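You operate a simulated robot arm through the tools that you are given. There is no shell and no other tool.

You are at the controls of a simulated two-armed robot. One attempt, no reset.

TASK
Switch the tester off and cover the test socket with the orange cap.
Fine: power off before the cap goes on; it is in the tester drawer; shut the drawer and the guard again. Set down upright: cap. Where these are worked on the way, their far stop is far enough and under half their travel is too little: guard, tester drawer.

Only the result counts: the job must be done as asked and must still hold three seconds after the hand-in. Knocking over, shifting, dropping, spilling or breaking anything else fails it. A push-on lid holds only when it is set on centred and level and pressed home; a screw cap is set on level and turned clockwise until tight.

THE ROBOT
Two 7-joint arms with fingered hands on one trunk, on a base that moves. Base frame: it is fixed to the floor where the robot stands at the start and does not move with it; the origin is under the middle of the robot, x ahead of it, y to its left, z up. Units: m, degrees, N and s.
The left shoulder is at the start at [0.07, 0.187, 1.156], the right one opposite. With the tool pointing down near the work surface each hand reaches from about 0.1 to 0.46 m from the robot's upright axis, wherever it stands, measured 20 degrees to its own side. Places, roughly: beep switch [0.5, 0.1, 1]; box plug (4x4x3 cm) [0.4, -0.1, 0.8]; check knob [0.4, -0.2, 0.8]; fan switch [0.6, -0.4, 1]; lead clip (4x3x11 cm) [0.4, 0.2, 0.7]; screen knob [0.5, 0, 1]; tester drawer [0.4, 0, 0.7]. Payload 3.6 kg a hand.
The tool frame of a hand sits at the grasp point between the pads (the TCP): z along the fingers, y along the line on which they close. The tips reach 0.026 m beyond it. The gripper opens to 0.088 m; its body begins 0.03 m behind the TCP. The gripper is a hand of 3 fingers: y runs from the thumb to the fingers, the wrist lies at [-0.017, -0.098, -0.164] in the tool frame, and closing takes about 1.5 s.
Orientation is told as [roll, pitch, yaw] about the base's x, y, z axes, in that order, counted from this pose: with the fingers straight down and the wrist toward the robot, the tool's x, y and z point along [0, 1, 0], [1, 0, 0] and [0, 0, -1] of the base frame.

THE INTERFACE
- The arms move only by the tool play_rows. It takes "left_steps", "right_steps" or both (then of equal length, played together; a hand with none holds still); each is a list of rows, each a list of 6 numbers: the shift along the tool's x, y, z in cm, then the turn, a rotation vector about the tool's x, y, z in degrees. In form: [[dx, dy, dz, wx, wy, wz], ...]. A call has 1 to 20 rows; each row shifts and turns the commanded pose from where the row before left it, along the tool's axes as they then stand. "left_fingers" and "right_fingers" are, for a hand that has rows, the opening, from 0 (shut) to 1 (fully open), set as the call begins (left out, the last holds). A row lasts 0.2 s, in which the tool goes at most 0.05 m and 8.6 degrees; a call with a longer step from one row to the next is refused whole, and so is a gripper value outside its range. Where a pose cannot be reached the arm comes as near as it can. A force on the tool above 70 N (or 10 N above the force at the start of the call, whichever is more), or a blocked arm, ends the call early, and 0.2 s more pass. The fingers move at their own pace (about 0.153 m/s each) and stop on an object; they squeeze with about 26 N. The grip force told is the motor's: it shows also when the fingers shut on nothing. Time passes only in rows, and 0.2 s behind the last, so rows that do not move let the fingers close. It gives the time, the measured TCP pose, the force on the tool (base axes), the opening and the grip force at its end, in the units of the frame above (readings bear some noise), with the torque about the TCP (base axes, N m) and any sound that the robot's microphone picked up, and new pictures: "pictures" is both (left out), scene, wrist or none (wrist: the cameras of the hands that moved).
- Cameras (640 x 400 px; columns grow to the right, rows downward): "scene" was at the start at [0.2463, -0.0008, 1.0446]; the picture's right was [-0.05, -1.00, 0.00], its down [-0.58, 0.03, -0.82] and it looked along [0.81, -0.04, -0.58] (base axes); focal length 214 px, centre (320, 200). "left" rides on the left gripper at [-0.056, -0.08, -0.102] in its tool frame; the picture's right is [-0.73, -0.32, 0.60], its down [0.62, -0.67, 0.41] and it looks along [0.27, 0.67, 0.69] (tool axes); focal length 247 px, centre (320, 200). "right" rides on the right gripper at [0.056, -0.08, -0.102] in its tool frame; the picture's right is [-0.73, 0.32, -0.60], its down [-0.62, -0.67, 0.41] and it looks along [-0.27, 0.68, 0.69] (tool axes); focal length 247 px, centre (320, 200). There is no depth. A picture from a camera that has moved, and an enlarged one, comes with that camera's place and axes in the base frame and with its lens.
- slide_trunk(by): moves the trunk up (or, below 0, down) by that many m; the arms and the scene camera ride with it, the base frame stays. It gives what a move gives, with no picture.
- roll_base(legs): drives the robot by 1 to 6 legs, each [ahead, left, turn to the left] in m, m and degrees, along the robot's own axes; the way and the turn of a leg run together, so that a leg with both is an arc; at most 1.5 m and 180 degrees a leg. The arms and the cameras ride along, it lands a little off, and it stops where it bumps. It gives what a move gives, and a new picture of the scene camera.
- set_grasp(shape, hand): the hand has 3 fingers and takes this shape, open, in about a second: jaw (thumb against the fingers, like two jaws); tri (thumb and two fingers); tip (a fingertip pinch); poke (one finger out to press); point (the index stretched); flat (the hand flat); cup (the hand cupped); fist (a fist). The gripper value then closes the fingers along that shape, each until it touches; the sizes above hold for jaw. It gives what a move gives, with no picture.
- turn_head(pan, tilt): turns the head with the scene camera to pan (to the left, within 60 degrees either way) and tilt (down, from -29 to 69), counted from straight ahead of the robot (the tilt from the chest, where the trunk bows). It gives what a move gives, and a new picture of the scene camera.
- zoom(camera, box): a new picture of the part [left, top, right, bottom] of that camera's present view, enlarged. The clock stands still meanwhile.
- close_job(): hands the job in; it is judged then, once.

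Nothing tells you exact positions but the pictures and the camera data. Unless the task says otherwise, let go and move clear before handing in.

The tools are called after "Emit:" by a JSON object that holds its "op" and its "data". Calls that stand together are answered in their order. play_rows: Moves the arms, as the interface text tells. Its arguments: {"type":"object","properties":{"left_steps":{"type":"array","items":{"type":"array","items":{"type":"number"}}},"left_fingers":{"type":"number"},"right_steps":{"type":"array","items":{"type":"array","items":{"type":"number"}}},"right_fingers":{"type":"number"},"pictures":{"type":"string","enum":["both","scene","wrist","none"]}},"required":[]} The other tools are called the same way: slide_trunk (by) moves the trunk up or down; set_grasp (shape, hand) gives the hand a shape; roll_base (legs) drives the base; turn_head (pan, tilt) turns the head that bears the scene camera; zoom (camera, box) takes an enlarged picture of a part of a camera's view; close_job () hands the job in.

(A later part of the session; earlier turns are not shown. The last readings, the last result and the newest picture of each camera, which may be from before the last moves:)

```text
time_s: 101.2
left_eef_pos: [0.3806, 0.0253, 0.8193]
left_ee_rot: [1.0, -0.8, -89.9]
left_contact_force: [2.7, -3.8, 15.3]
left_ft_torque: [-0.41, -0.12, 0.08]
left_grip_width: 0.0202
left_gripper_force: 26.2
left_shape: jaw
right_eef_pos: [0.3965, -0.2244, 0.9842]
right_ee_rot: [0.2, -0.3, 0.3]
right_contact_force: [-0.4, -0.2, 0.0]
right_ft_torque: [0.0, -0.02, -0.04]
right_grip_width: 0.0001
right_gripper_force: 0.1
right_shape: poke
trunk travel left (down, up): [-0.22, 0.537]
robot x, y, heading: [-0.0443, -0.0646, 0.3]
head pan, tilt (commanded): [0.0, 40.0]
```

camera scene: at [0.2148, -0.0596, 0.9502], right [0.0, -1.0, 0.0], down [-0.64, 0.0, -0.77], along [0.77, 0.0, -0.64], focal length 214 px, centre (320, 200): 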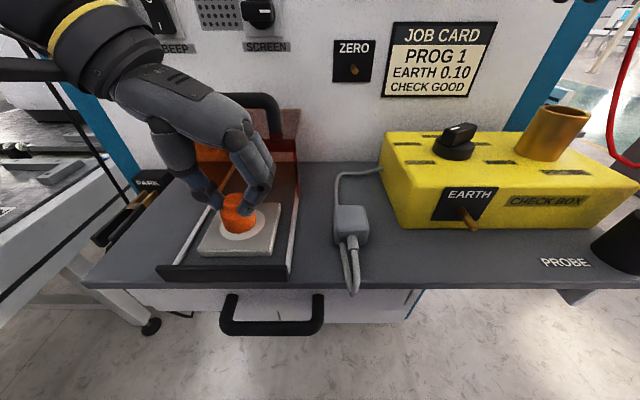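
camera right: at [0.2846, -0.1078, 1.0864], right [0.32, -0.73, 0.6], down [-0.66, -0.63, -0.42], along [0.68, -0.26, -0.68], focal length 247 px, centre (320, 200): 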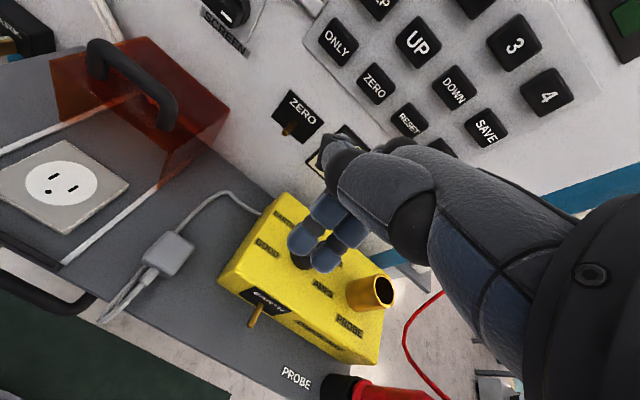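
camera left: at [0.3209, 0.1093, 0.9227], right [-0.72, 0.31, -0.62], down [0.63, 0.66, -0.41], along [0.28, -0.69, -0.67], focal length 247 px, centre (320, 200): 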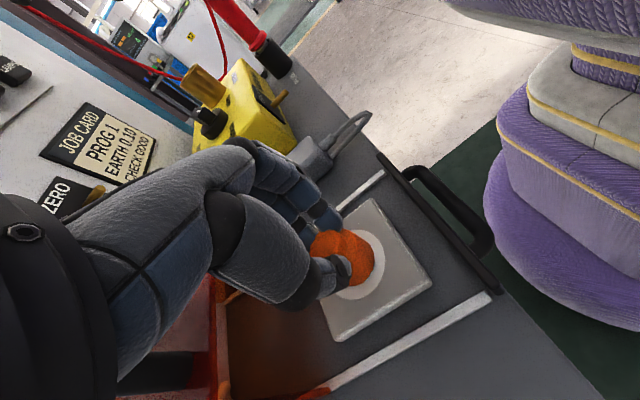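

Emit:
{"op": "play_rows", "data": {"left_steps": [[0, 0, -0.15, 0, 0, 0], [0, 0, 0, 0, 0, 0]], "pictures": "none"}}

Emit:
{"op": "play_rows", "data": {"left_steps": [[0, 0, 0, 0, 0, 0], [0, 0, 0, 0, 0, 0], [0, 0, 0, 0, 0, 0]], "left_fingers": 0.55, "pictures": "both"}}

Emit:
{"op": "zoom", "data": {"camera": "scene", "box": [205, 185, 275, 245]}}

Emit:
{"op": "zoom", "data": {"camera": "left", "box": [300, 200, 400, 310]}}

```text
time_s: 101.8
left_eef_pos: [0.3807, 0.0244, 0.8208]
left_ee_rot: [0.8, -0.7, -89.9]
left_contact_force: [1.8, -3.1, 4.2]
left_ft_torque: [-0.21, -0.09, 0.01]
left_grip_width: 0.0193
left_gripper_force: 26.2
left_shape: jaw
right_eef_pos: [0.3979, -0.2244, 0.9829]
right_ee_rot: [0.1, -0.3, 0.3]
right_contact_force: [0.1, -1.1, 0.3]
right_ft_torque: [-0.02, 0.0, 0.05]
right_grip_width: 0.0
right_gripper_force: 0.1
right_shape: poke
trunk travel left (down, up): [-0.22, 0.537]
robot x, y, heading: [-0.0433, -0.0592, 0.3]
head pan, tilt (commanded): [0.0, 40.0]
```

```text
time_s: 102.5
left_eef_pos: [0.3797, 0.0264, 0.822]
left_ee_rot: [1.0, -0.9, -89.9]
left_contact_force: [0.5, 0.2, 0.0]
left_ft_torque: [-0.02, 0.0, 0.0]
left_grip_width: 0.0481
left_gripper_force: 0.1
left_shape: jaw
right_eef_pos: [0.3969, -0.2243, 0.9832]
right_ee_rot: [0.0, -0.3, 0.3]
right_contact_force: [-0.1, 0.5, 0.7]
right_ft_torque: [-0.01, 0.02, 0.03]
right_grip_width: 0.0
right_gripper_force: 0.1
right_shape: poke
trunk travel left (down, up): [-0.22, 0.537]
robot x, y, heading: [-0.0461, -0.0652, 0.5]
head pan, tilt (commanded): [0.0, 40.0]
camera scene: at [0.2148, -0.0596, 0.9502], right [0.0, -1.0, 0.0], down [-0.64, 0.0, -0.77], along [0.77, 0.0, -0.64], focal length 214 px, centre (320, 200)
camera left: at [0.3205, 0.1084, 0.9213], right [-0.72, 0.31, -0.62], down [0.63, 0.66, -0.41], along [0.28, -0.69, -0.67], focal length 247 px, centre (320, 200)
```

scene: 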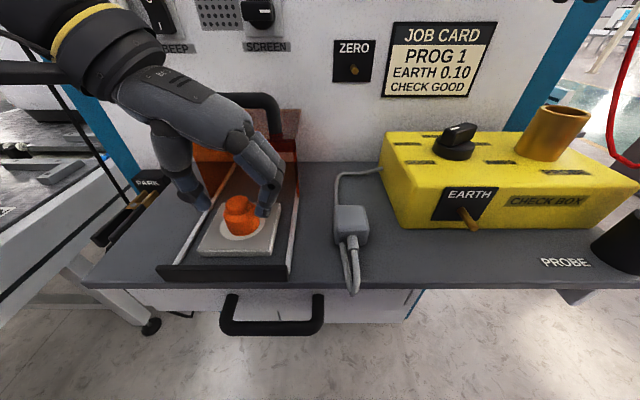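
left: 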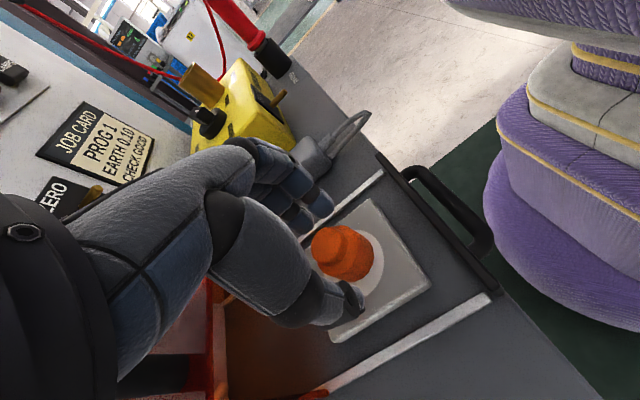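

```text
6.67 times, centred on (240, 215) of scene
camera zoom: at [0.2148, -0.0596, 0.9502], right [0.0, -1.0, 0.0], down [-0.64, 0.0, -0.77], along [0.77, 0.0, -0.64], focal length 1430 px, centre (853, 100)
```

zoom: 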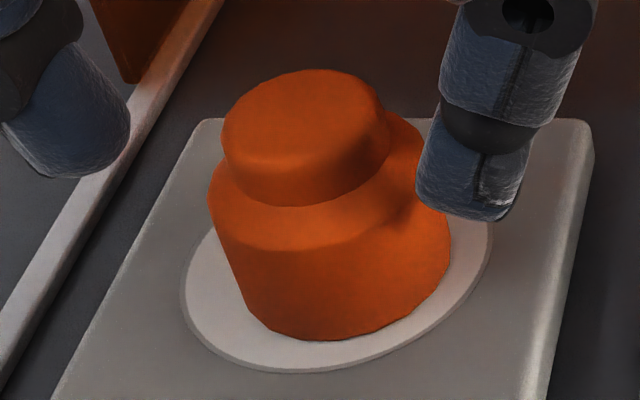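

```text
3.64 times, centred on (350, 255) of left
camera zoom: at [0.3205, 0.1084, 0.9213], right [-0.72, 0.31, -0.62], down [0.63, 0.66, -0.41], along [0.28, -0.69, -0.67], focal length 898 px, centre (211, 0)
```

zoom: 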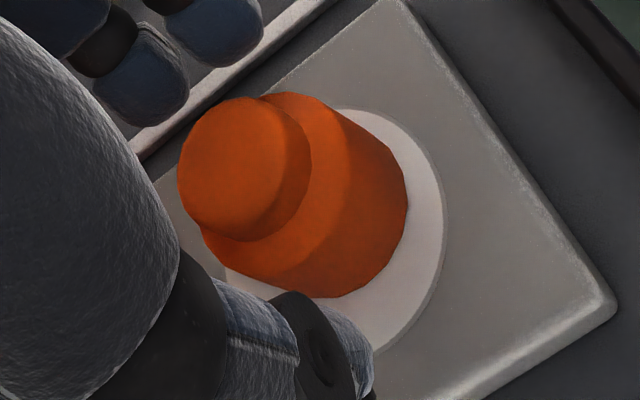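

The cap is released and standing on the socket. I'll zoom in tighter to judge how well it is centred before pressing.

Emit:
{"op": "zoom", "data": {"camera": "scene", "box": [216, 190, 268, 244]}}

Emit:
{"op": "zoom", "data": {"camera": "left", "box": [300, 205, 400, 300]}}

Emit:
{"op": "zoom", "data": {"camera": "right", "box": [0, 60, 160, 260]}}

```text
7.41 times, centred on (242, 217) of scene
camera zoom: at [0.2148, -0.0596, 0.9502], right [0.0, -1.0, 0.0], down [-0.64, 0.0, -0.77], along [0.77, 0.0, -0.64], focal length 1589 px, centre (898, 74)
```

zoom: 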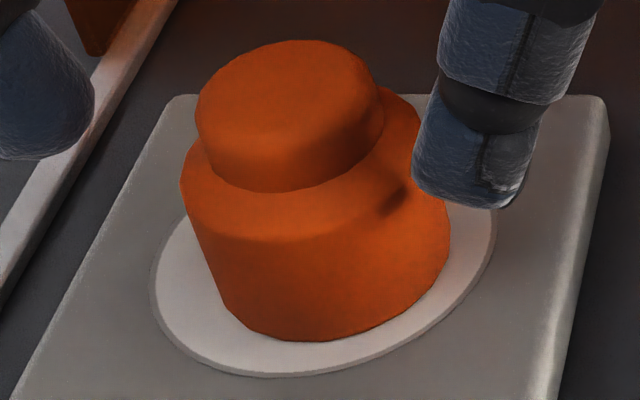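

```text
4.21 times, centred on (350, 252) of left
camera zoom: at [0.3205, 0.1084, 0.9213], right [-0.72, 0.31, -0.62], down [0.63, 0.66, -0.41], along [0.28, -0.69, -0.67], focal length 1040 px, centre (194, -21)
```

zoom: 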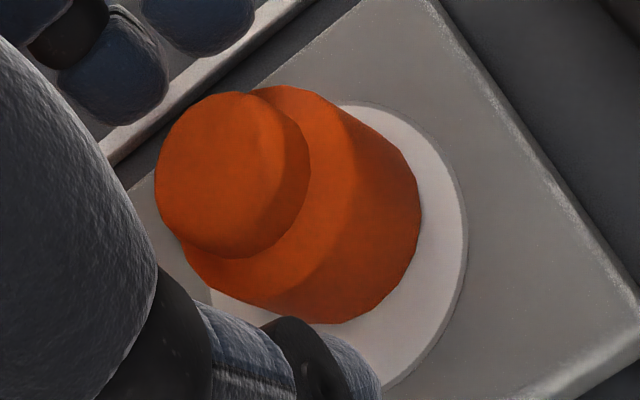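

```text
2.00 times, centred on (80, 160) of right
camera zoom: at [0.3164, -0.168, 1.0865], right [0.32, -0.73, 0.6], down [-0.66, -0.63, -0.41], along [0.68, -0.26, -0.68], focal length 494 px, centre (800, 280)
```

zoom: 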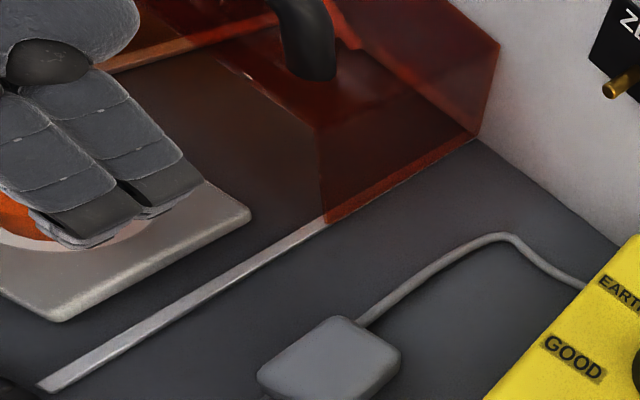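

The two views suggest the cap is about 3 mm off towards the robot and the right. I'll lift the open hand clear and measure without it in the way.

Emit:
{"op": "play_rows", "data": {"left_steps": [[0, 0, -1.0, 0, 0, 0], [0, 0, -2.0, 0, 0, 0], [0, 0, -2.5, 0, 0, 0], [0, 0, -2.5, 0, 0, 0], [0, 0, 0, 0, 0, 0]], "left_fingers": 0.75, "pictures": "both"}}

Emit:
{"op": "zoom", "data": {"camera": "scene", "box": [212, 186, 272, 246]}}

Emit:
{"op": "zoom", "data": {"camera": "left", "box": [320, 210, 460, 320]}}

Emit:
{"op": "zoom", "data": {"camera": "right", "box": [0, 60, 160, 260]}}

```text
time_s: 103.8
left_eef_pos: [0.3763, 0.026, 0.9033]
left_ee_rot: [1.0, -0.9, -89.9]
left_contact_force: [0.7, -0.5, 0.5]
left_ft_torque: [0.0, -0.03, 0.02]
left_grip_width: 0.0657
left_gripper_force: 0.1
left_shape: jaw
right_eef_pos: [0.3999, -0.2244, 0.9833]
right_ee_rot: [0.0, -0.3, 0.4]
right_contact_force: [0.4, 0.4, -0.1]
right_ft_torque: [0.0, 0.01, -0.02]
right_grip_width: 0.0001
right_gripper_force: 0.0
right_shape: poke
trunk travel left (down, up): [-0.22, 0.537]
robot x, y, heading: [-0.041, -0.0628, 0.1]
head pan, tilt (commanded): [0.0, 40.0]
camera scene: at [0.2148, -0.0596, 0.9502], right [0.0, -1.0, 0.0], down [-0.64, 0.0, -0.77], along [0.77, 0.0, -0.64], focal length 214 px, centre (320, 200)
camera left: at [0.3176, 0.1095, 1.0032], right [-0.72, 0.31, -0.62], down [0.63, 0.66, -0.41], along [0.28, -0.69, -0.67], focal length 247 px, centre (320, 200)
```

scene: 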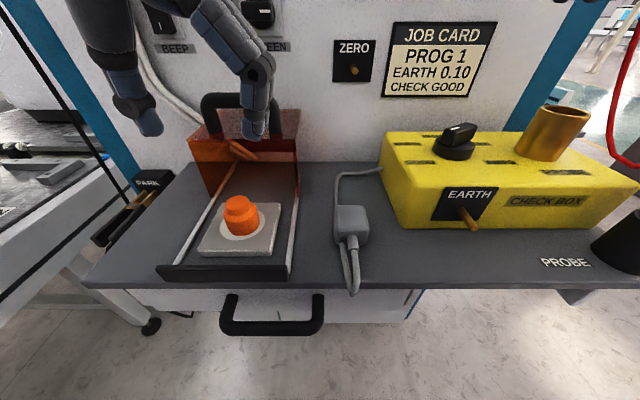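
left: 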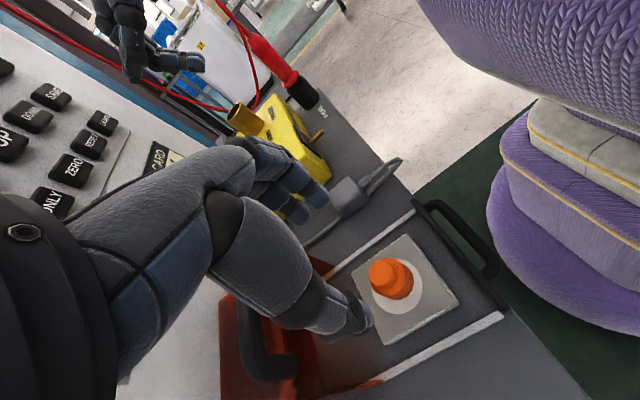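

```text
6.67 times, centred on (242, 216) of scene
camera zoom: at [0.2148, -0.0596, 0.9502], right [0.0, -1.0, 0.0], down [-0.64, 0.0, -0.77], along [0.77, 0.0, -0.64], focal length 1430 px, centre (840, 93)
```

zoom: 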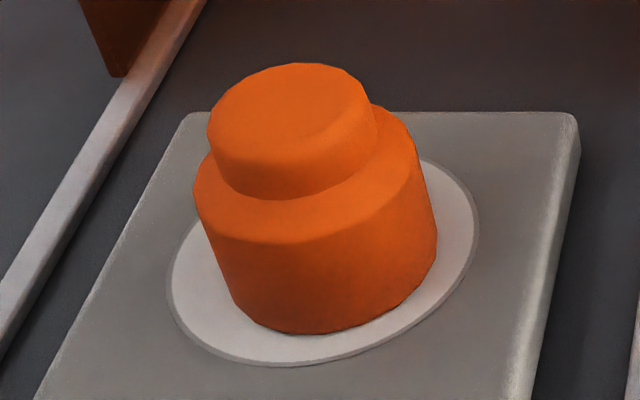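

```text
3.64 times, centred on (390, 265) of left
camera zoom: at [0.3176, 0.1095, 1.0032], right [-0.72, 0.31, -0.62], down [0.63, 0.66, -0.41], along [0.28, -0.69, -0.67], focal length 898 px, centre (66, -36)
```

zoom: 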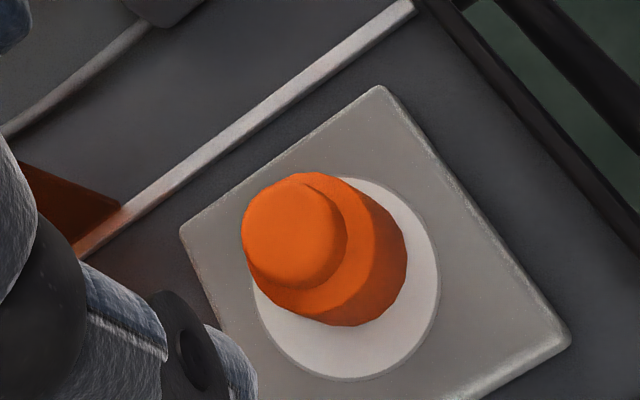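

```text
2.00 times, centred on (80, 160) of right
camera zoom: at [0.3165, -0.1681, 1.0865], right [0.32, -0.73, 0.6], down [-0.66, -0.63, -0.41], along [0.68, -0.26, -0.68], focal length 494 px, centre (800, 280)
```

zoom: 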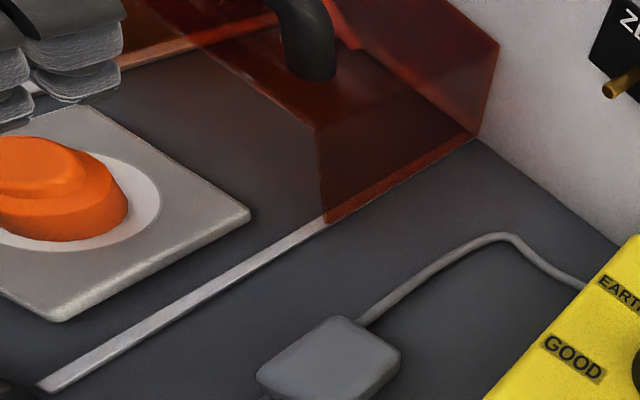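

Emit:
{"op": "zoom", "data": {"camera": "right", "box": [0, 120, 80, 180]}}

Emit:
{"op": "zoom", "data": {"camera": "left", "box": [360, 245, 430, 310]}}

Emit:
{"op": "zoom", "data": {"camera": "scene", "box": [220, 205, 265, 242]}}

```text
6.67 times, centred on (40, 150) of right
camera zoom: at [0.3165, -0.1681, 1.0865], right [0.32, -0.73, 0.6], down [-0.66, -0.63, -0.41], along [0.68, -0.26, -0.68], focal length 1646 px, centre (2187, 533)
```

zoom: 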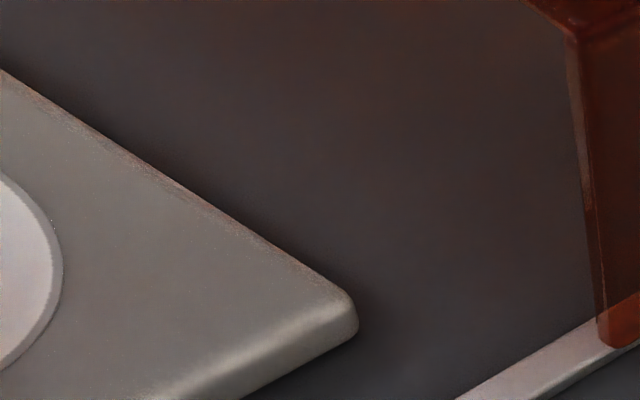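

```text
6.15 times, centred on (395, 278) of left
camera zoom: at [0.3176, 0.1095, 1.0032], right [-0.72, 0.31, -0.62], down [0.63, 0.66, -0.41], along [0.28, -0.69, -0.67], focal length 1520 px, centre (-142, -277)
```

zoom: 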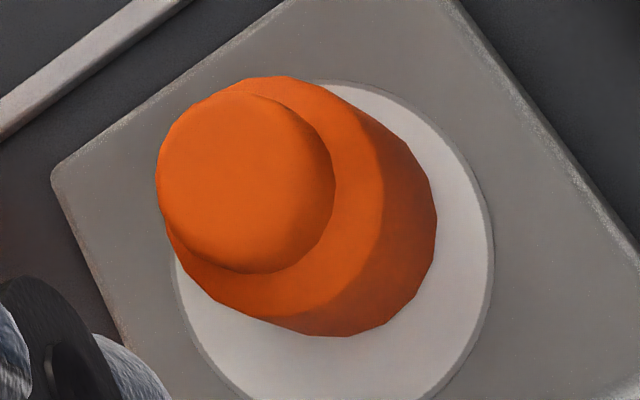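

```text
10.81 times, centred on (242, 224) of scene
camera zoom: at [0.2148, -0.0596, 0.9502], right [0.0, -1.0, 0.0], down [-0.64, 0.0, -0.77], along [0.77, 0.0, -0.64], focal length 2319 px, centre (1158, -54)
```

zoom: 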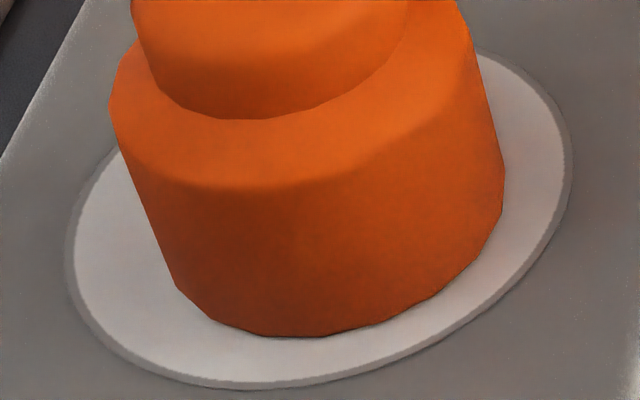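

Fitting circles in both views puts the cap about 2.3 mm short in x and 2.5 mm low in y relative to the disc. I'll take hold of the knob again lightly and drag it those few millimetres.

Emit:
{"op": "play_rows", "data": {"left_steps": [[0.1, 0.05, 2.5, 0, 0, 0], [0.1, 0.05, 2.5, 0, 0, 0], [0, 0.05, 2.0, 0, 0, 0], [0, 0, 0.9, 0, 0, 0], [0, 0, 0, 0, 0, 0]], "pictures": "none"}}

Emit:
{"op": "zoom", "data": {"camera": "scene", "box": [200, 175, 280, 245]}}

Emit:
{"op": "zoom", "data": {"camera": "left", "box": [280, 190, 410, 310]}}

```text
time_s: 105.0
left_eef_pos: [0.3814, 0.0246, 0.8229]
left_ee_rot: [1.0, -0.9, -90.0]
left_contact_force: [-0.1, 0.1, 0.6]
left_ft_torque: [-0.03, 0.01, -0.04]
left_grip_width: 0.0657
left_gripper_force: 0.1
left_shape: jaw
right_eef_pos: [0.3996, -0.2246, 0.9838]
right_ee_rot: [0.0, -0.3, 0.4]
right_contact_force: [0.6, 0.2, -1.1]
right_ft_torque: [-0.01, 0.0, -0.03]
right_grip_width: 0.0
right_gripper_force: 0.1
right_shape: poke
trunk travel left (down, up): [-0.22, 0.537]
robot x, y, heading: [-0.0404, -0.0605, 0.1]
head pan, tilt (commanded): [0.0, 40.0]
```

```text
5.71 times, centred on (240, 210) of scene
camera zoom: at [0.2148, -0.0596, 0.9503], right [0.0, -1.0, 0.0], down [-0.64, 0.0, -0.77], along [0.77, 0.0, -0.64], focal length 1226 px, centre (777, 143)
```

zoom: 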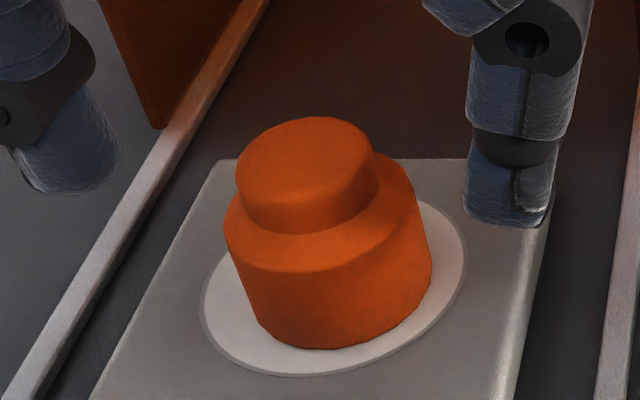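

```text
3.33 times, centred on (345, 250) of left
camera zoom: at [0.3231, 0.1072, 0.9225], right [-0.72, 0.31, -0.62], down [0.63, 0.66, -0.41], along [0.28, -0.69, -0.67], focal length 823 px, centre (237, 33)
```

zoom: 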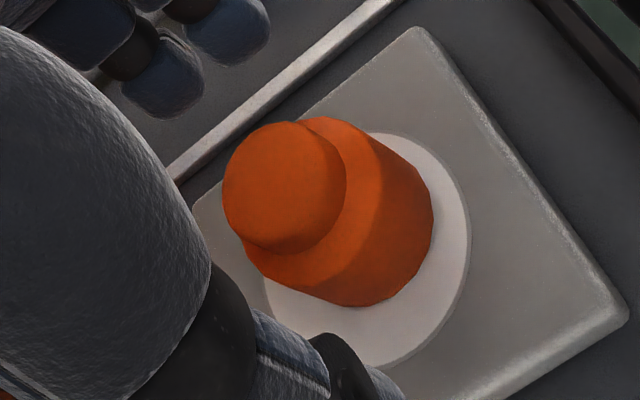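

Emit:
{"op": "play_rows", "data": {"left_steps": [[0, 0, 0, 0, 0, 0], [0, 0, 0, 0, 0, 0], [0, 0, 0, 0, 0, 0], [0, 0, 0, 0, 0, 0], [0, 0, 0, 0, 0, 0], [0, 0, 0, 0, 0, 0]], "left_fingers": 0, "pictures": "none"}}

Emit:
{"op": "zoom", "data": {"camera": "scene", "box": [220, 205, 265, 242]}}

Emit:
{"op": "zoom", "data": {"camera": "left", "box": [310, 210, 400, 300]}}

```text
time_s: 106.3
left_eef_pos: [0.3827, 0.0243, 0.8215]
left_ee_rot: [1.0, -0.9, -89.9]
left_contact_force: [-0.4, -0.3, 1.0]
left_ft_torque: [-0.06, 0.04, 0.02]
left_grip_width: 0.0087
left_gripper_force: 26.2
left_shape: jaw
right_eef_pos: [0.3979, -0.2245, 0.9842]
right_ee_rot: [0.0, -0.3, 0.3]
right_contact_force: [0.4, 0.4, 0.2]
right_ft_torque: [0.03, 0.01, 0.02]
right_grip_width: 0.0001
right_gripper_force: 0.1
right_shape: poke
trunk travel left (down, up): [-0.22, 0.537]
robot x, y, heading: [-0.0442, -0.06, 0.1]
head pan, tilt (commanded): [0.0, 40.0]
```

```text
10.81 times, centred on (242, 224) of scene
camera zoom: at [0.2147, -0.0597, 0.9503], right [0.0, -1.0, 0.0], down [-0.64, 0.0, -0.77], along [0.77, 0.0, -0.64], focal length 2319 px, centre (1158, -54)
```

zoom: 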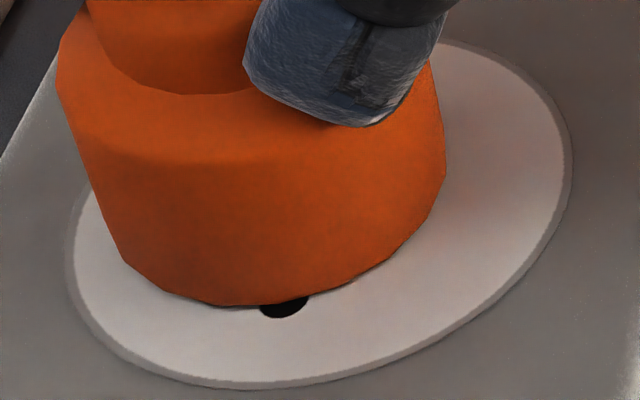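

```text
4.44 times, centred on (355, 255) of left
camera zoom: at [0.323, 0.1071, 0.9227], right [-0.72, 0.31, -0.62], down [0.63, 0.66, -0.41], along [0.28, -0.69, -0.67], focal length 1098 px, centre (164, -44)
```

zoom: 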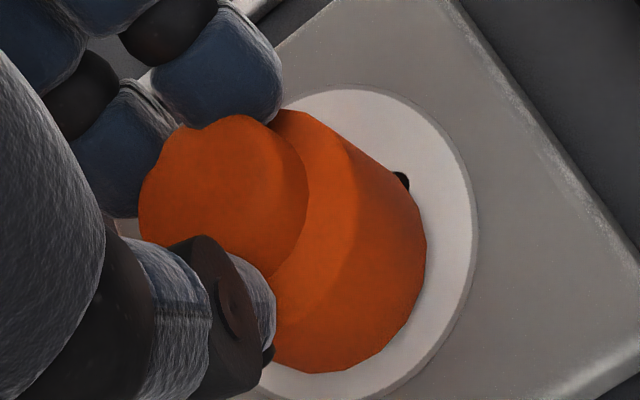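

Gripping that high pinched only the knob's rim and pushed the cap off by several millimetres. I'll open again, go 3 mm lower so the tips reach the shoulder as in the first grasp, and grip once more.

Emit:
{"op": "play_rows", "data": {"left_steps": [[0, 0, 0, 0, 0, 0], [0, 0, 0, 0, 0, 0], [0, 0, 0, 0, 0, 0]], "left_fingers": 0.6, "pictures": "none"}}

Emit:
{"op": "zoom", "data": {"camera": "scene", "box": [200, 175, 280, 245]}}

Emit:
{"op": "zoom", "data": {"camera": "left", "box": [280, 190, 410, 310]}}

```text
time_s: 107.2
left_eef_pos: [0.3836, 0.0248, 0.8227]
left_ee_rot: [0.9, -0.8, -89.9]
left_contact_force: [-0.2, -0.9, -0.1]
left_ft_torque: [0.0, 0.0, 0.0]
left_grip_width: 0.0521
left_gripper_force: 0.1
left_shape: jaw
right_eef_pos: [0.3982, -0.2243, 0.984]
right_ee_rot: [-0.1, -0.3, 0.3]
right_contact_force: [-0.5, 1.3, 0.3]
right_ft_torque: [0.01, 0.01, 0.0]
right_grip_width: 0.0002
right_gripper_force: 0.0
right_shape: poke
trunk travel left (down, up): [-0.22, 0.537]
robot x, y, heading: [-0.044, -0.0637, 0.1]
head pan, tilt (commanded): [0.0, 40.0]
```

```text
5.71 times, centred on (240, 210) of scene
camera zoom: at [0.2148, -0.0596, 0.9502], right [0.0, -1.0, 0.0], down [-0.64, 0.0, -0.77], along [0.77, 0.0, -0.64], focal length 1226 px, centre (777, 143)
```

zoom: 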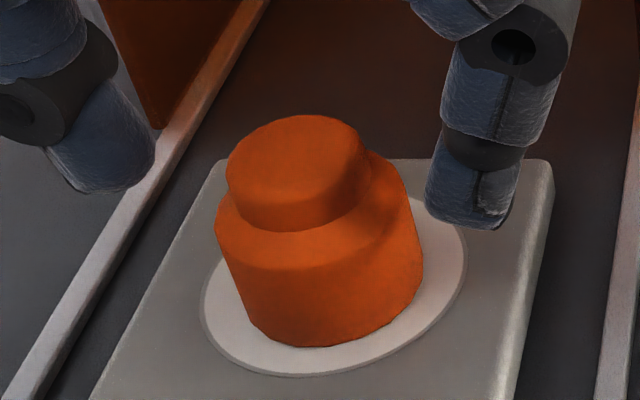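

```text
3.33 times, centred on (345, 250) of left
camera zoom: at [0.3231, 0.1072, 0.9227], right [-0.72, 0.31, -0.62], down [0.63, 0.66, -0.41], along [0.28, -0.69, -0.67], focal length 823 px, centre (237, 33)
```

zoom: 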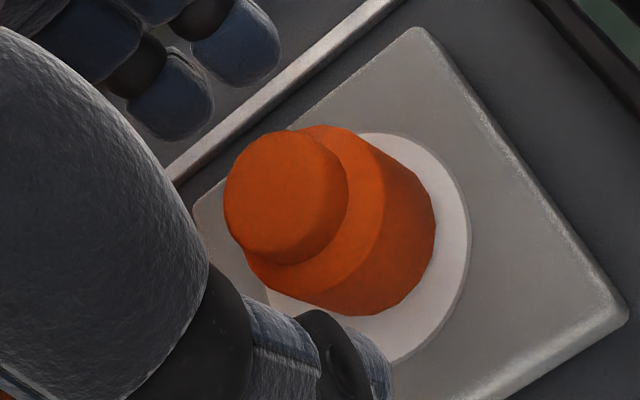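

Emit:
{"op": "zoom", "data": {"camera": "scene", "box": [220, 205, 265, 242]}}

Emit:
{"op": "zoom", "data": {"camera": "left", "box": [320, 220, 390, 290]}}

```text
10.81 times, centred on (242, 224) of scene
camera zoom: at [0.2148, -0.0596, 0.9502], right [0.0, -1.0, 0.0], down [-0.64, 0.0, -0.77], along [0.77, 0.0, -0.64], focal length 2319 px, centre (1158, -54)
```

zoom: 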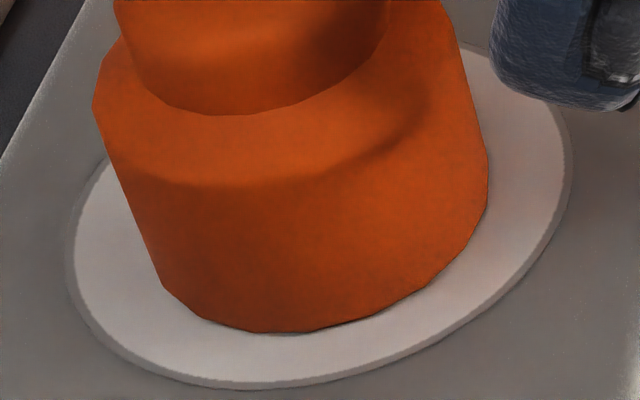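

```text
5.71 times, centred on (355, 255) of left
camera zoom: at [0.3231, 0.1072, 0.9227], right [-0.72, 0.31, -0.62], down [0.63, 0.66, -0.41], along [0.28, -0.69, -0.67], focal length 1411 px, centre (120, -114)
```

zoom: 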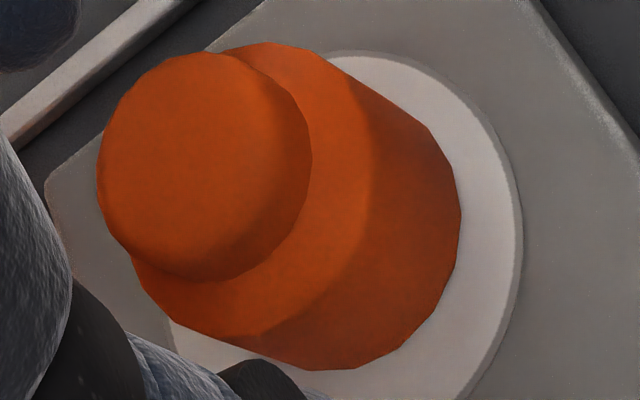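

The cap settled back down when released. A fresh fit puts it only about 1.5 mm from centre and sitting flat. I'll lift clear, close the fingers, and press straight down on the knob to seat it.

Emit:
{"op": "play_rows", "data": {"left_steps": [[0, 0, -1.5, 0, 0, 0], [0, 0, -2.5, 0, 0, 0], [0, 0, -2.0, 0, 0, 0]], "pictures": "none"}}

Emit:
{"op": "play_rows", "data": {"left_steps": [[-0.2, -0.1, 0, 0, 0, 0], [0, 0, 0, 0, 0, 0], [0, 0, 0, 0, 0, 0], [0, 0, 0, 0, 0, 0], [0, 0, 0, 0, 0, 0], [0, 0, 0, 0, 0, 0]], "left_fingers": 0, "pictures": "both"}}

Emit:
{"op": "zoom", "data": {"camera": "scene", "box": [180, 130, 300, 245]}}

Emit:
{"op": "zoom", "data": {"camera": "left", "box": [240, 170, 440, 320]}}

```text
time_s: 108.0
left_eef_pos: [0.381, 0.0248, 0.8823]
left_ee_rot: [0.9, -0.8, -89.9]
left_contact_force: [0.4, 1.0, 0.0]
left_ft_torque: [0.01, 0.01, 0.02]
left_grip_width: 0.0524
left_gripper_force: 0.0
left_shape: jaw
right_eef_pos: [0.398, -0.2242, 0.9832]
right_ee_rot: [0.0, -0.3, 0.3]
right_contact_force: [-0.2, 0.6, 0.3]
right_ft_torque: [0.01, 0.01, 0.03]
right_grip_width: 0.0
right_gripper_force: 0.0
right_shape: poke
trunk travel left (down, up): [-0.22, 0.537]
robot x, y, heading: [-0.0435, -0.0649, 0.4]
head pan, tilt (commanded): [0.0, 40.0]
```

```text
time_s: 109.3
left_eef_pos: [0.3773, 0.027, 0.883]
left_ee_rot: [1.1, -0.9, -89.9]
left_contact_force: [0.3, 0.8, 0.2]
left_ft_torque: [0.02, 0.01, -0.01]
left_grip_width: 0.0001
left_gripper_force: 25.9
left_shape: jaw
right_eef_pos: [0.3968, -0.2245, 0.9849]
right_ee_rot: [-0.1, -0.3, 0.3]
right_contact_force: [-0.5, -0.2, -1.2]
right_ft_torque: [0.02, -0.01, 0.0]
right_grip_width: 0.0001
right_gripper_force: 0.1
right_shape: poke
trunk travel left (down, up): [-0.22, 0.537]
robot x, y, heading: [-0.0392, -0.0645, 0.3]
head pan, tilt (commanded): [0.0, 40.0]
camera scene: at [0.2148, -0.0596, 0.9502], right [0.0, -1.0, 0.0], down [-0.64, 0.0, -0.77], along [0.77, 0.0, -0.64], focal length 214 px, centre (320, 200)
camera left: at [0.3196, 0.1086, 0.9824], right [-0.72, 0.31, -0.62], down [0.63, 0.66, -0.41], along [0.28, -0.69, -0.67], focal length 247 px, centre (320, 200)
```

scene: 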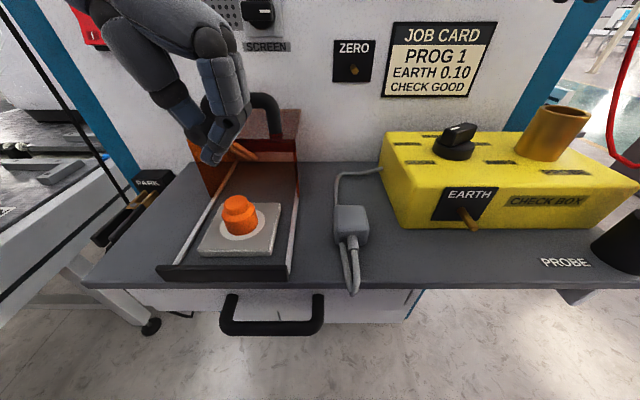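
left: 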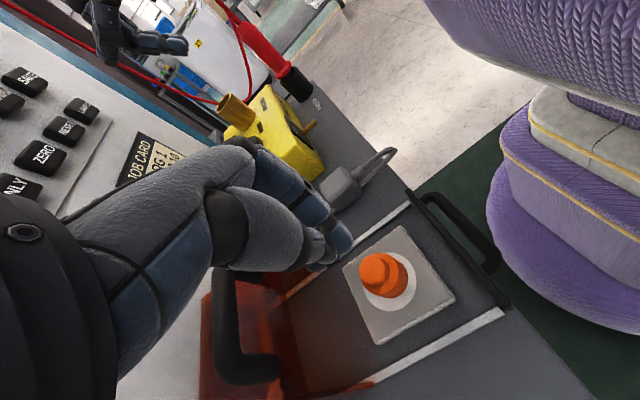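

```text
3.48 times, centred on (240, 188) of scene
camera zoom: at [0.2148, -0.0596, 0.9502], right [0.0, -1.0, 0.0], down [-0.64, 0.0, -0.77], along [0.77, 0.0, -0.64], focal length 746 px, centre (598, 244)
```

zoom: 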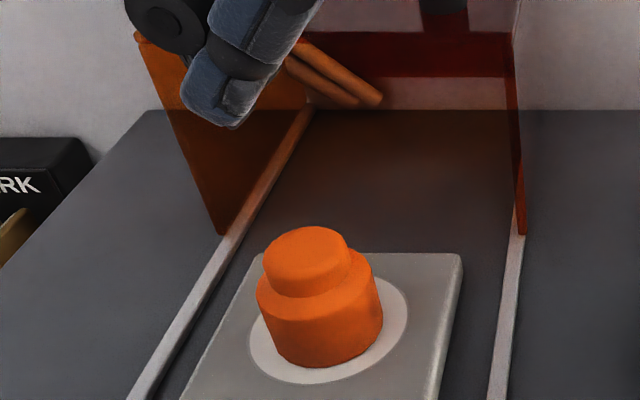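

```text
2.67 times, centred on (340, 245) of left
camera zoom: at [0.3196, 0.1086, 0.9824], right [-0.72, 0.31, -0.62], down [0.63, 0.66, -0.41], along [0.28, -0.69, -0.67], focal length 659 px, centre (267, 80)
```

zoom: 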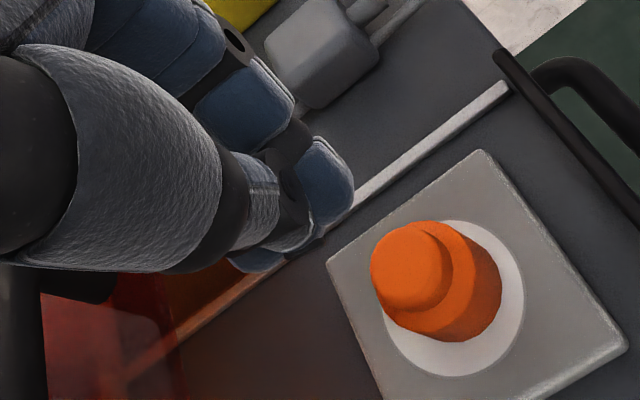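

Emit:
{"op": "play_rows", "data": {"left_steps": [[0.05, 0.2, 2.0, 0, 0, 0], [0, 0, 2.0, 0, 0, 0], [0, 0, 0.5, 0, 0, 0], [0, 0, 0.3, 0, 0, 0], [0, 0, 0, 0, 0, 0]], "pictures": "none"}}

Emit:
{"op": "zoom", "data": {"camera": "scene", "box": [200, 160, 280, 245]}}

Emit:
{"op": "zoom", "data": {"camera": "left", "box": [280, 190, 410, 310]}}

```text
time_s: 110.5
left_eef_pos: [0.379, 0.0242, 0.8341]
left_ee_rot: [1.2, -0.8, -89.9]
left_contact_force: [0.1, 0.4, 1.7]
left_ft_torque: [-0.03, -0.01, 0.0]
left_grip_width: 0.0
left_gripper_force: 25.8
left_shape: jaw
right_eef_pos: [0.398, -0.2255, 0.9838]
right_ee_rot: [0.1, -0.3, 0.3]
right_contact_force: [0.0, -0.5, 0.9]
right_ft_torque: [0.01, 0.01, -0.03]
right_grip_width: 0.0001
right_gripper_force: 0.0
right_shape: poke
trunk travel left (down, up): [-0.22, 0.537]
robot x, y, heading: [-0.0438, -0.0625, 0.2]
head pan, tilt (commanded): [0.0, 40.0]
```

```text
4.71 times, centred on (240, 202) of scene
camera zoom: at [0.2147, -0.0596, 0.9503], right [0.0, -1.0, 0.0], down [-0.64, 0.0, -0.77], along [0.77, 0.0, -0.64], focal length 1009 px, centre (696, 188)
```

zoom: 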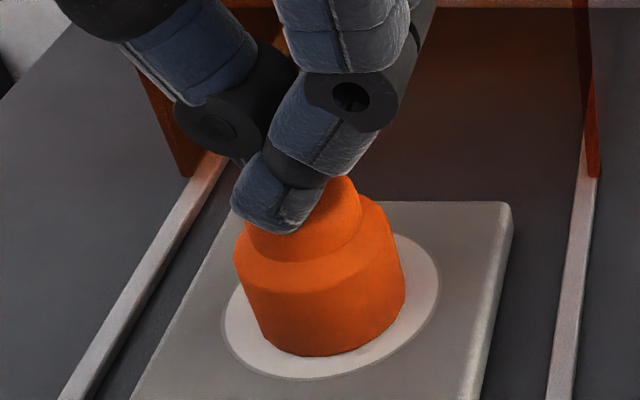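

```text
3.33 times, centred on (345, 250) of left
camera zoom: at [0.3202, 0.1064, 0.9342], right [-0.72, 0.31, -0.62], down [0.63, 0.66, -0.41], along [0.28, -0.69, -0.67], focal length 823 px, centre (237, 33)
```

zoom: 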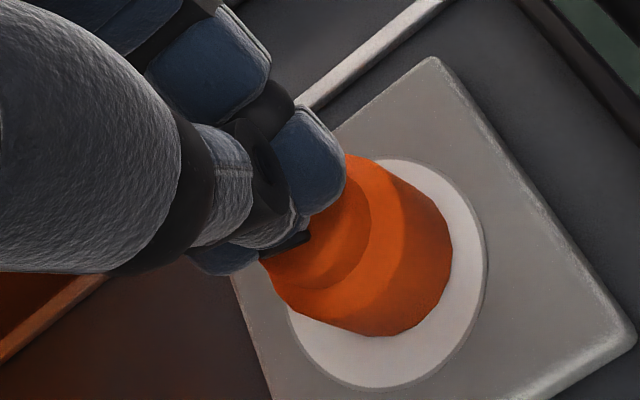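

The closed fingertips are resting on the knob, either side of its centre. I'll press down progressively.

Emit:
{"op": "play_rows", "data": {"left_steps": [[0, 0, 0.2, 0, 0, 0], [0, 0, 0.2, 0, 0, 0], [0, 0, 0.2, 0, 0, 0], [0, 0, 0, 0, 0, 0]], "pictures": "none"}}

Emit:
{"op": "zoom", "data": {"camera": "scene", "box": [200, 160, 280, 245]}}

```text
time_s: 111.5
left_eef_pos: [0.3783, 0.0225, 0.8332]
left_ee_rot: [1.5, -1.2, -89.9]
left_contact_force: [-3.5, 2.8, 39.0]
left_ft_torque: [0.24, 0.32, 0.0]
left_grip_width: 0.0
left_gripper_force: 26.0
left_shape: jaw
right_eef_pos: [0.396, -0.2238, 0.9851]
right_ee_rot: [0.1, -0.4, 0.2]
right_contact_force: [0.2, 0.3, 0.9]
right_ft_torque: [-0.01, 0.0, -0.01]
right_grip_width: 0.0
right_gripper_force: 0.1
right_shape: poke
trunk travel left (down, up): [-0.22, 0.537]
robot x, y, heading: [-0.0412, -0.0668, 0.3]
head pan, tilt (commanded): [0.0, 40.0]
```

```text
4.71 times, centred on (240, 202) of scene
camera zoom: at [0.2127, -0.0597, 0.9513], right [0.0, -1.0, 0.0], down [-0.64, 0.0, -0.77], along [0.77, 0.0, -0.64], focal length 1009 px, centre (696, 188)
```

zoom: 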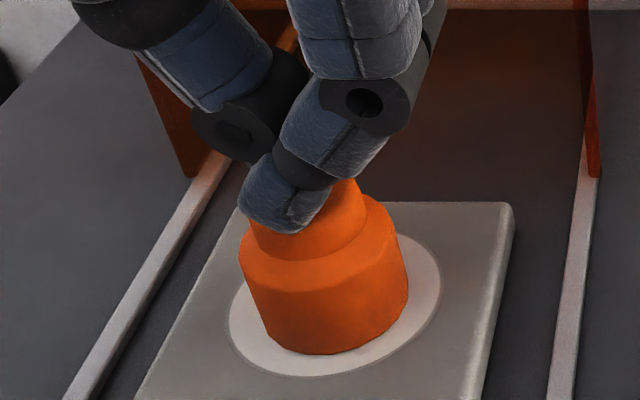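

39 N so far, mostly through the front finger near the knob's edge. I'll lift, shift so that finger is over the knob's centre, and press again more firmly.

Emit:
{"op": "play_rows", "data": {"left_steps": [[0, 0, -0.6, 0, 0, 0], [0, 0, -0.6, 0, 0, 0], [0.8, 0.25, 0, 0, 0, 0], [0, 0, 0.5, 0, 0, 0], [0, 0, 0.3, 0, 0, 0], [0, 0, 0.2, 0, 0, 0], [0, 0, 0.2, 0, 0, 0], [0, 0, 0.2, 0, 0, 0], [0, 0, 0, 0, 0, 0]], "pictures": "none"}}

Emit:
{"op": "zoom", "data": {"camera": "scene", "box": [200, 160, 280, 245]}}

Emit:
{"op": "zoom", "data": {"camera": "left", "box": [280, 190, 410, 310]}}

```text
time_s: 113.5
left_eef_pos: [0.3894, 0.019, 0.8326]
left_ee_rot: [1.8, -1.4, -89.8]
left_contact_force: [-1.3, 4.6, 48.8]
left_ft_torque: [0.35, 0.34, 0.0]
left_grip_width: 0.0
left_gripper_force: 25.9
left_shape: jaw
right_eef_pos: [0.3959, -0.2245, 0.9854]
right_ee_rot: [0.0, -0.4, 0.3]
right_contact_force: [0.4, 0.0, -0.8]
right_ft_torque: [0.0, 0.01, 0.02]
right_grip_width: 0.0
right_gripper_force: 0.0
right_shape: poke
trunk travel left (down, up): [-0.22, 0.537]
robot x, y, heading: [-0.0408, -0.0625, -0.1]
head pan, tilt (commanded): [0.0, 40.0]
```

```text
4.71 times, centred on (240, 202) of scene
camera zoom: at [0.2123, -0.0596, 0.9514], right [0.0, -1.0, 0.0], down [-0.64, 0.0, -0.77], along [0.77, 0.0, -0.64], focal length 1009 px, centre (696, 188)
```

zoom: 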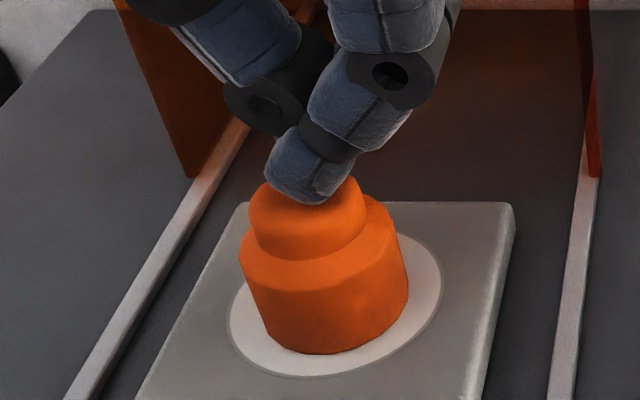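

```text
3.33 times, centred on (345, 250) of left
camera zoom: at [0.3278, 0.1027, 0.9315], right [-0.72, 0.3, -0.63], down [0.63, 0.66, -0.41], along [0.29, -0.69, -0.66], focal length 823 px, centre (237, 33)
```

zoom: 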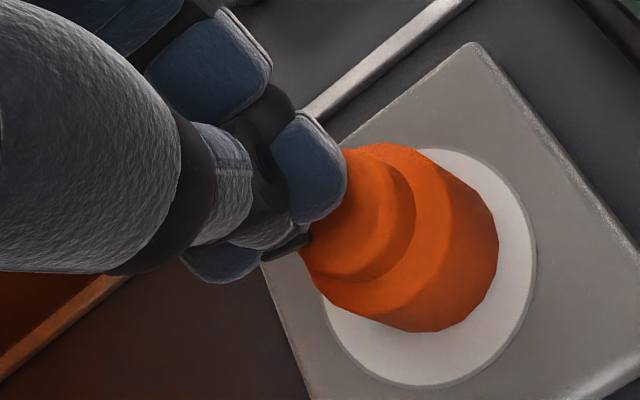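

Emit:
{"op": "play_rows", "data": {"left_steps": [[-0.2, 0, 0.2, 0, 0, 0], [0, 0, 0.15, 0, 0, 0], [0, 0, 0, 0, 0, 0]], "pictures": "none"}}

Emit:
{"op": "zoom", "data": {"camera": "scene", "box": [200, 160, 280, 245]}}

```text
time_s: 114.3
left_eef_pos: [0.388, 0.0192, 0.8324]
left_ee_rot: [2.3, -1.7, -89.5]
left_contact_force: [0.8, 5.2, 66.1]
left_ft_torque: [0.42, 0.38, 0.02]
left_grip_width: 0.0003
left_gripper_force: 25.7
left_shape: jaw
right_eef_pos: [0.395, -0.2233, 0.9849]
right_ee_rot: [0.2, -0.4, 0.3]
right_contact_force: [-0.1, 0.4, 0.1]
right_ft_torque: [0.02, 0.02, 0.02]
right_grip_width: 0.0001
right_gripper_force: 0.0
right_shape: poke
trunk travel left (down, up): [-0.22, 0.537]
robot x, y, heading: [-0.046, -0.0639, -0.0]
head pan, tilt (commanded): [0.0, 40.0]
```

```text
4.71 times, centred on (240, 202) of scene
camera zoom: at [0.2118, -0.0599, 0.9515], right [0.0, -1.0, 0.0], down [-0.64, 0.0, -0.77], along [0.77, 0.0, -0.64], focal length 1009 px, centre (696, 188)
```

zoom: 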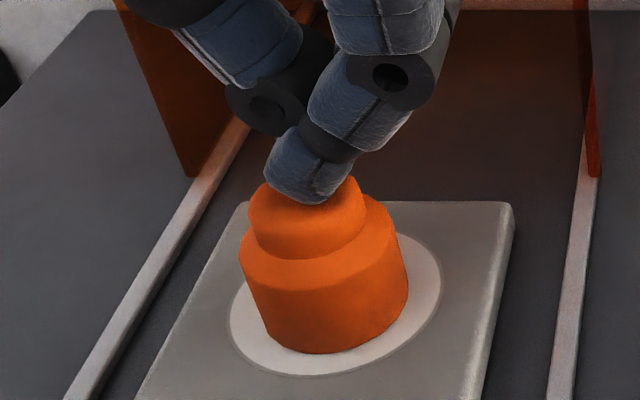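

The cap took 66 N straight down and stayed put. I'll lift off and check that it is sitting flat and centred.

Emit:
{"op": "play_rows", "data": {"left_steps": [[0, 0, -0.8, 0, 0, 0], [0, 0, -1.5, 0, 0, 0], [0, 0, -2.5, 0, 0, 0], [0, 0, -2.5, 0, 0, 0], [0, 0, -2.0, 0, 0, 0], [0, 0, 0, 0, 0, 0]], "pictures": "scene"}}

Emit:
{"op": "zoom", "data": {"camera": "scene", "box": [220, 192, 265, 242]}}

Emit:
{"op": "zoom", "data": {"camera": "left", "box": [320, 210, 460, 320]}}

```text
time_s: 115.8
left_eef_pos: [0.3852, 0.0218, 0.9143]
left_ee_rot: [1.1, -0.9, -89.9]
left_contact_force: [-0.4, 0.3, 0.1]
left_ft_torque: [0.01, 0.02, 0.03]
left_grip_width: 0.0003
left_gripper_force: 25.7
left_shape: jaw
right_eef_pos: [0.3981, -0.2249, 0.9834]
right_ee_rot: [-0.1, -0.4, 0.3]
right_contact_force: [-0.2, 0.5, -0.4]
right_ft_torque: [-0.01, 0.0, -0.01]
right_grip_width: 0.0001
right_gripper_force: 0.0
right_shape: poke
trunk travel left (down, up): [-0.22, 0.537]
robot x, y, heading: [-0.0426, -0.0621, 0.5]
head pan, tilt (commanded): [0.0, 40.0]
camera scene: at [0.2148, -0.0596, 0.9502], right [0.0, -1.0, 0.0], down [-0.64, 0.0, -0.77], along [0.77, 0.0, -0.64], focal length 214 px, centre (320, 200)
```

scene: 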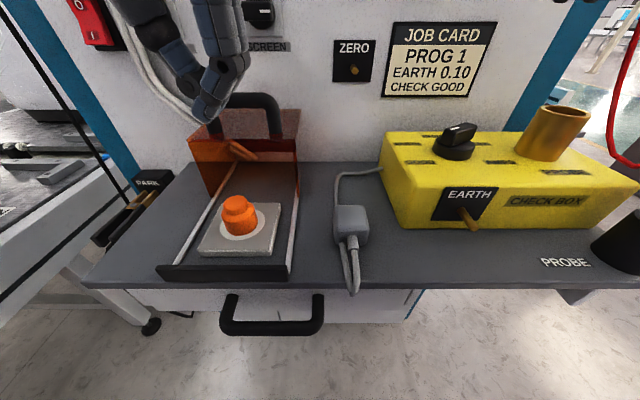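

```text
8.00 times, centred on (242, 217) of scene
camera zoom: at [0.2148, -0.0596, 0.9502], right [0.0, -1.0, 0.0], down [-0.64, 0.0, -0.77], along [0.77, 0.0, -0.64], focal length 1716 px, centre (940, 64)
```

zoom: 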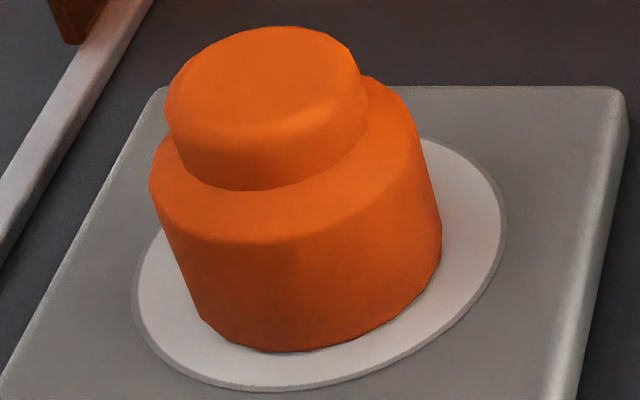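

```text
3.64 times, centred on (390, 265) of left
camera zoom: at [0.3252, 0.104, 1.0149], right [-0.72, 0.31, -0.62], down [0.63, 0.66, -0.41], along [0.28, -0.69, -0.67], focal length 898 px, centre (66, -36)
```

zoom: 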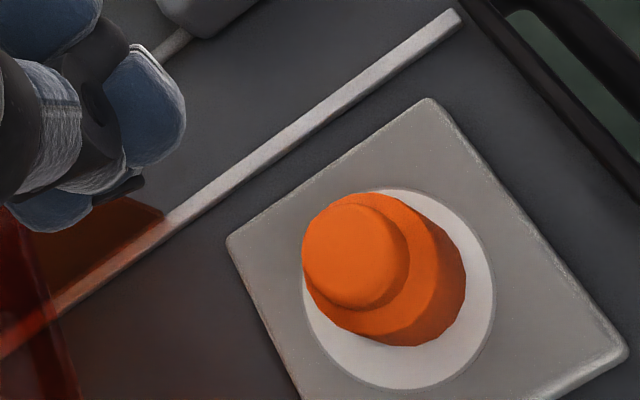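

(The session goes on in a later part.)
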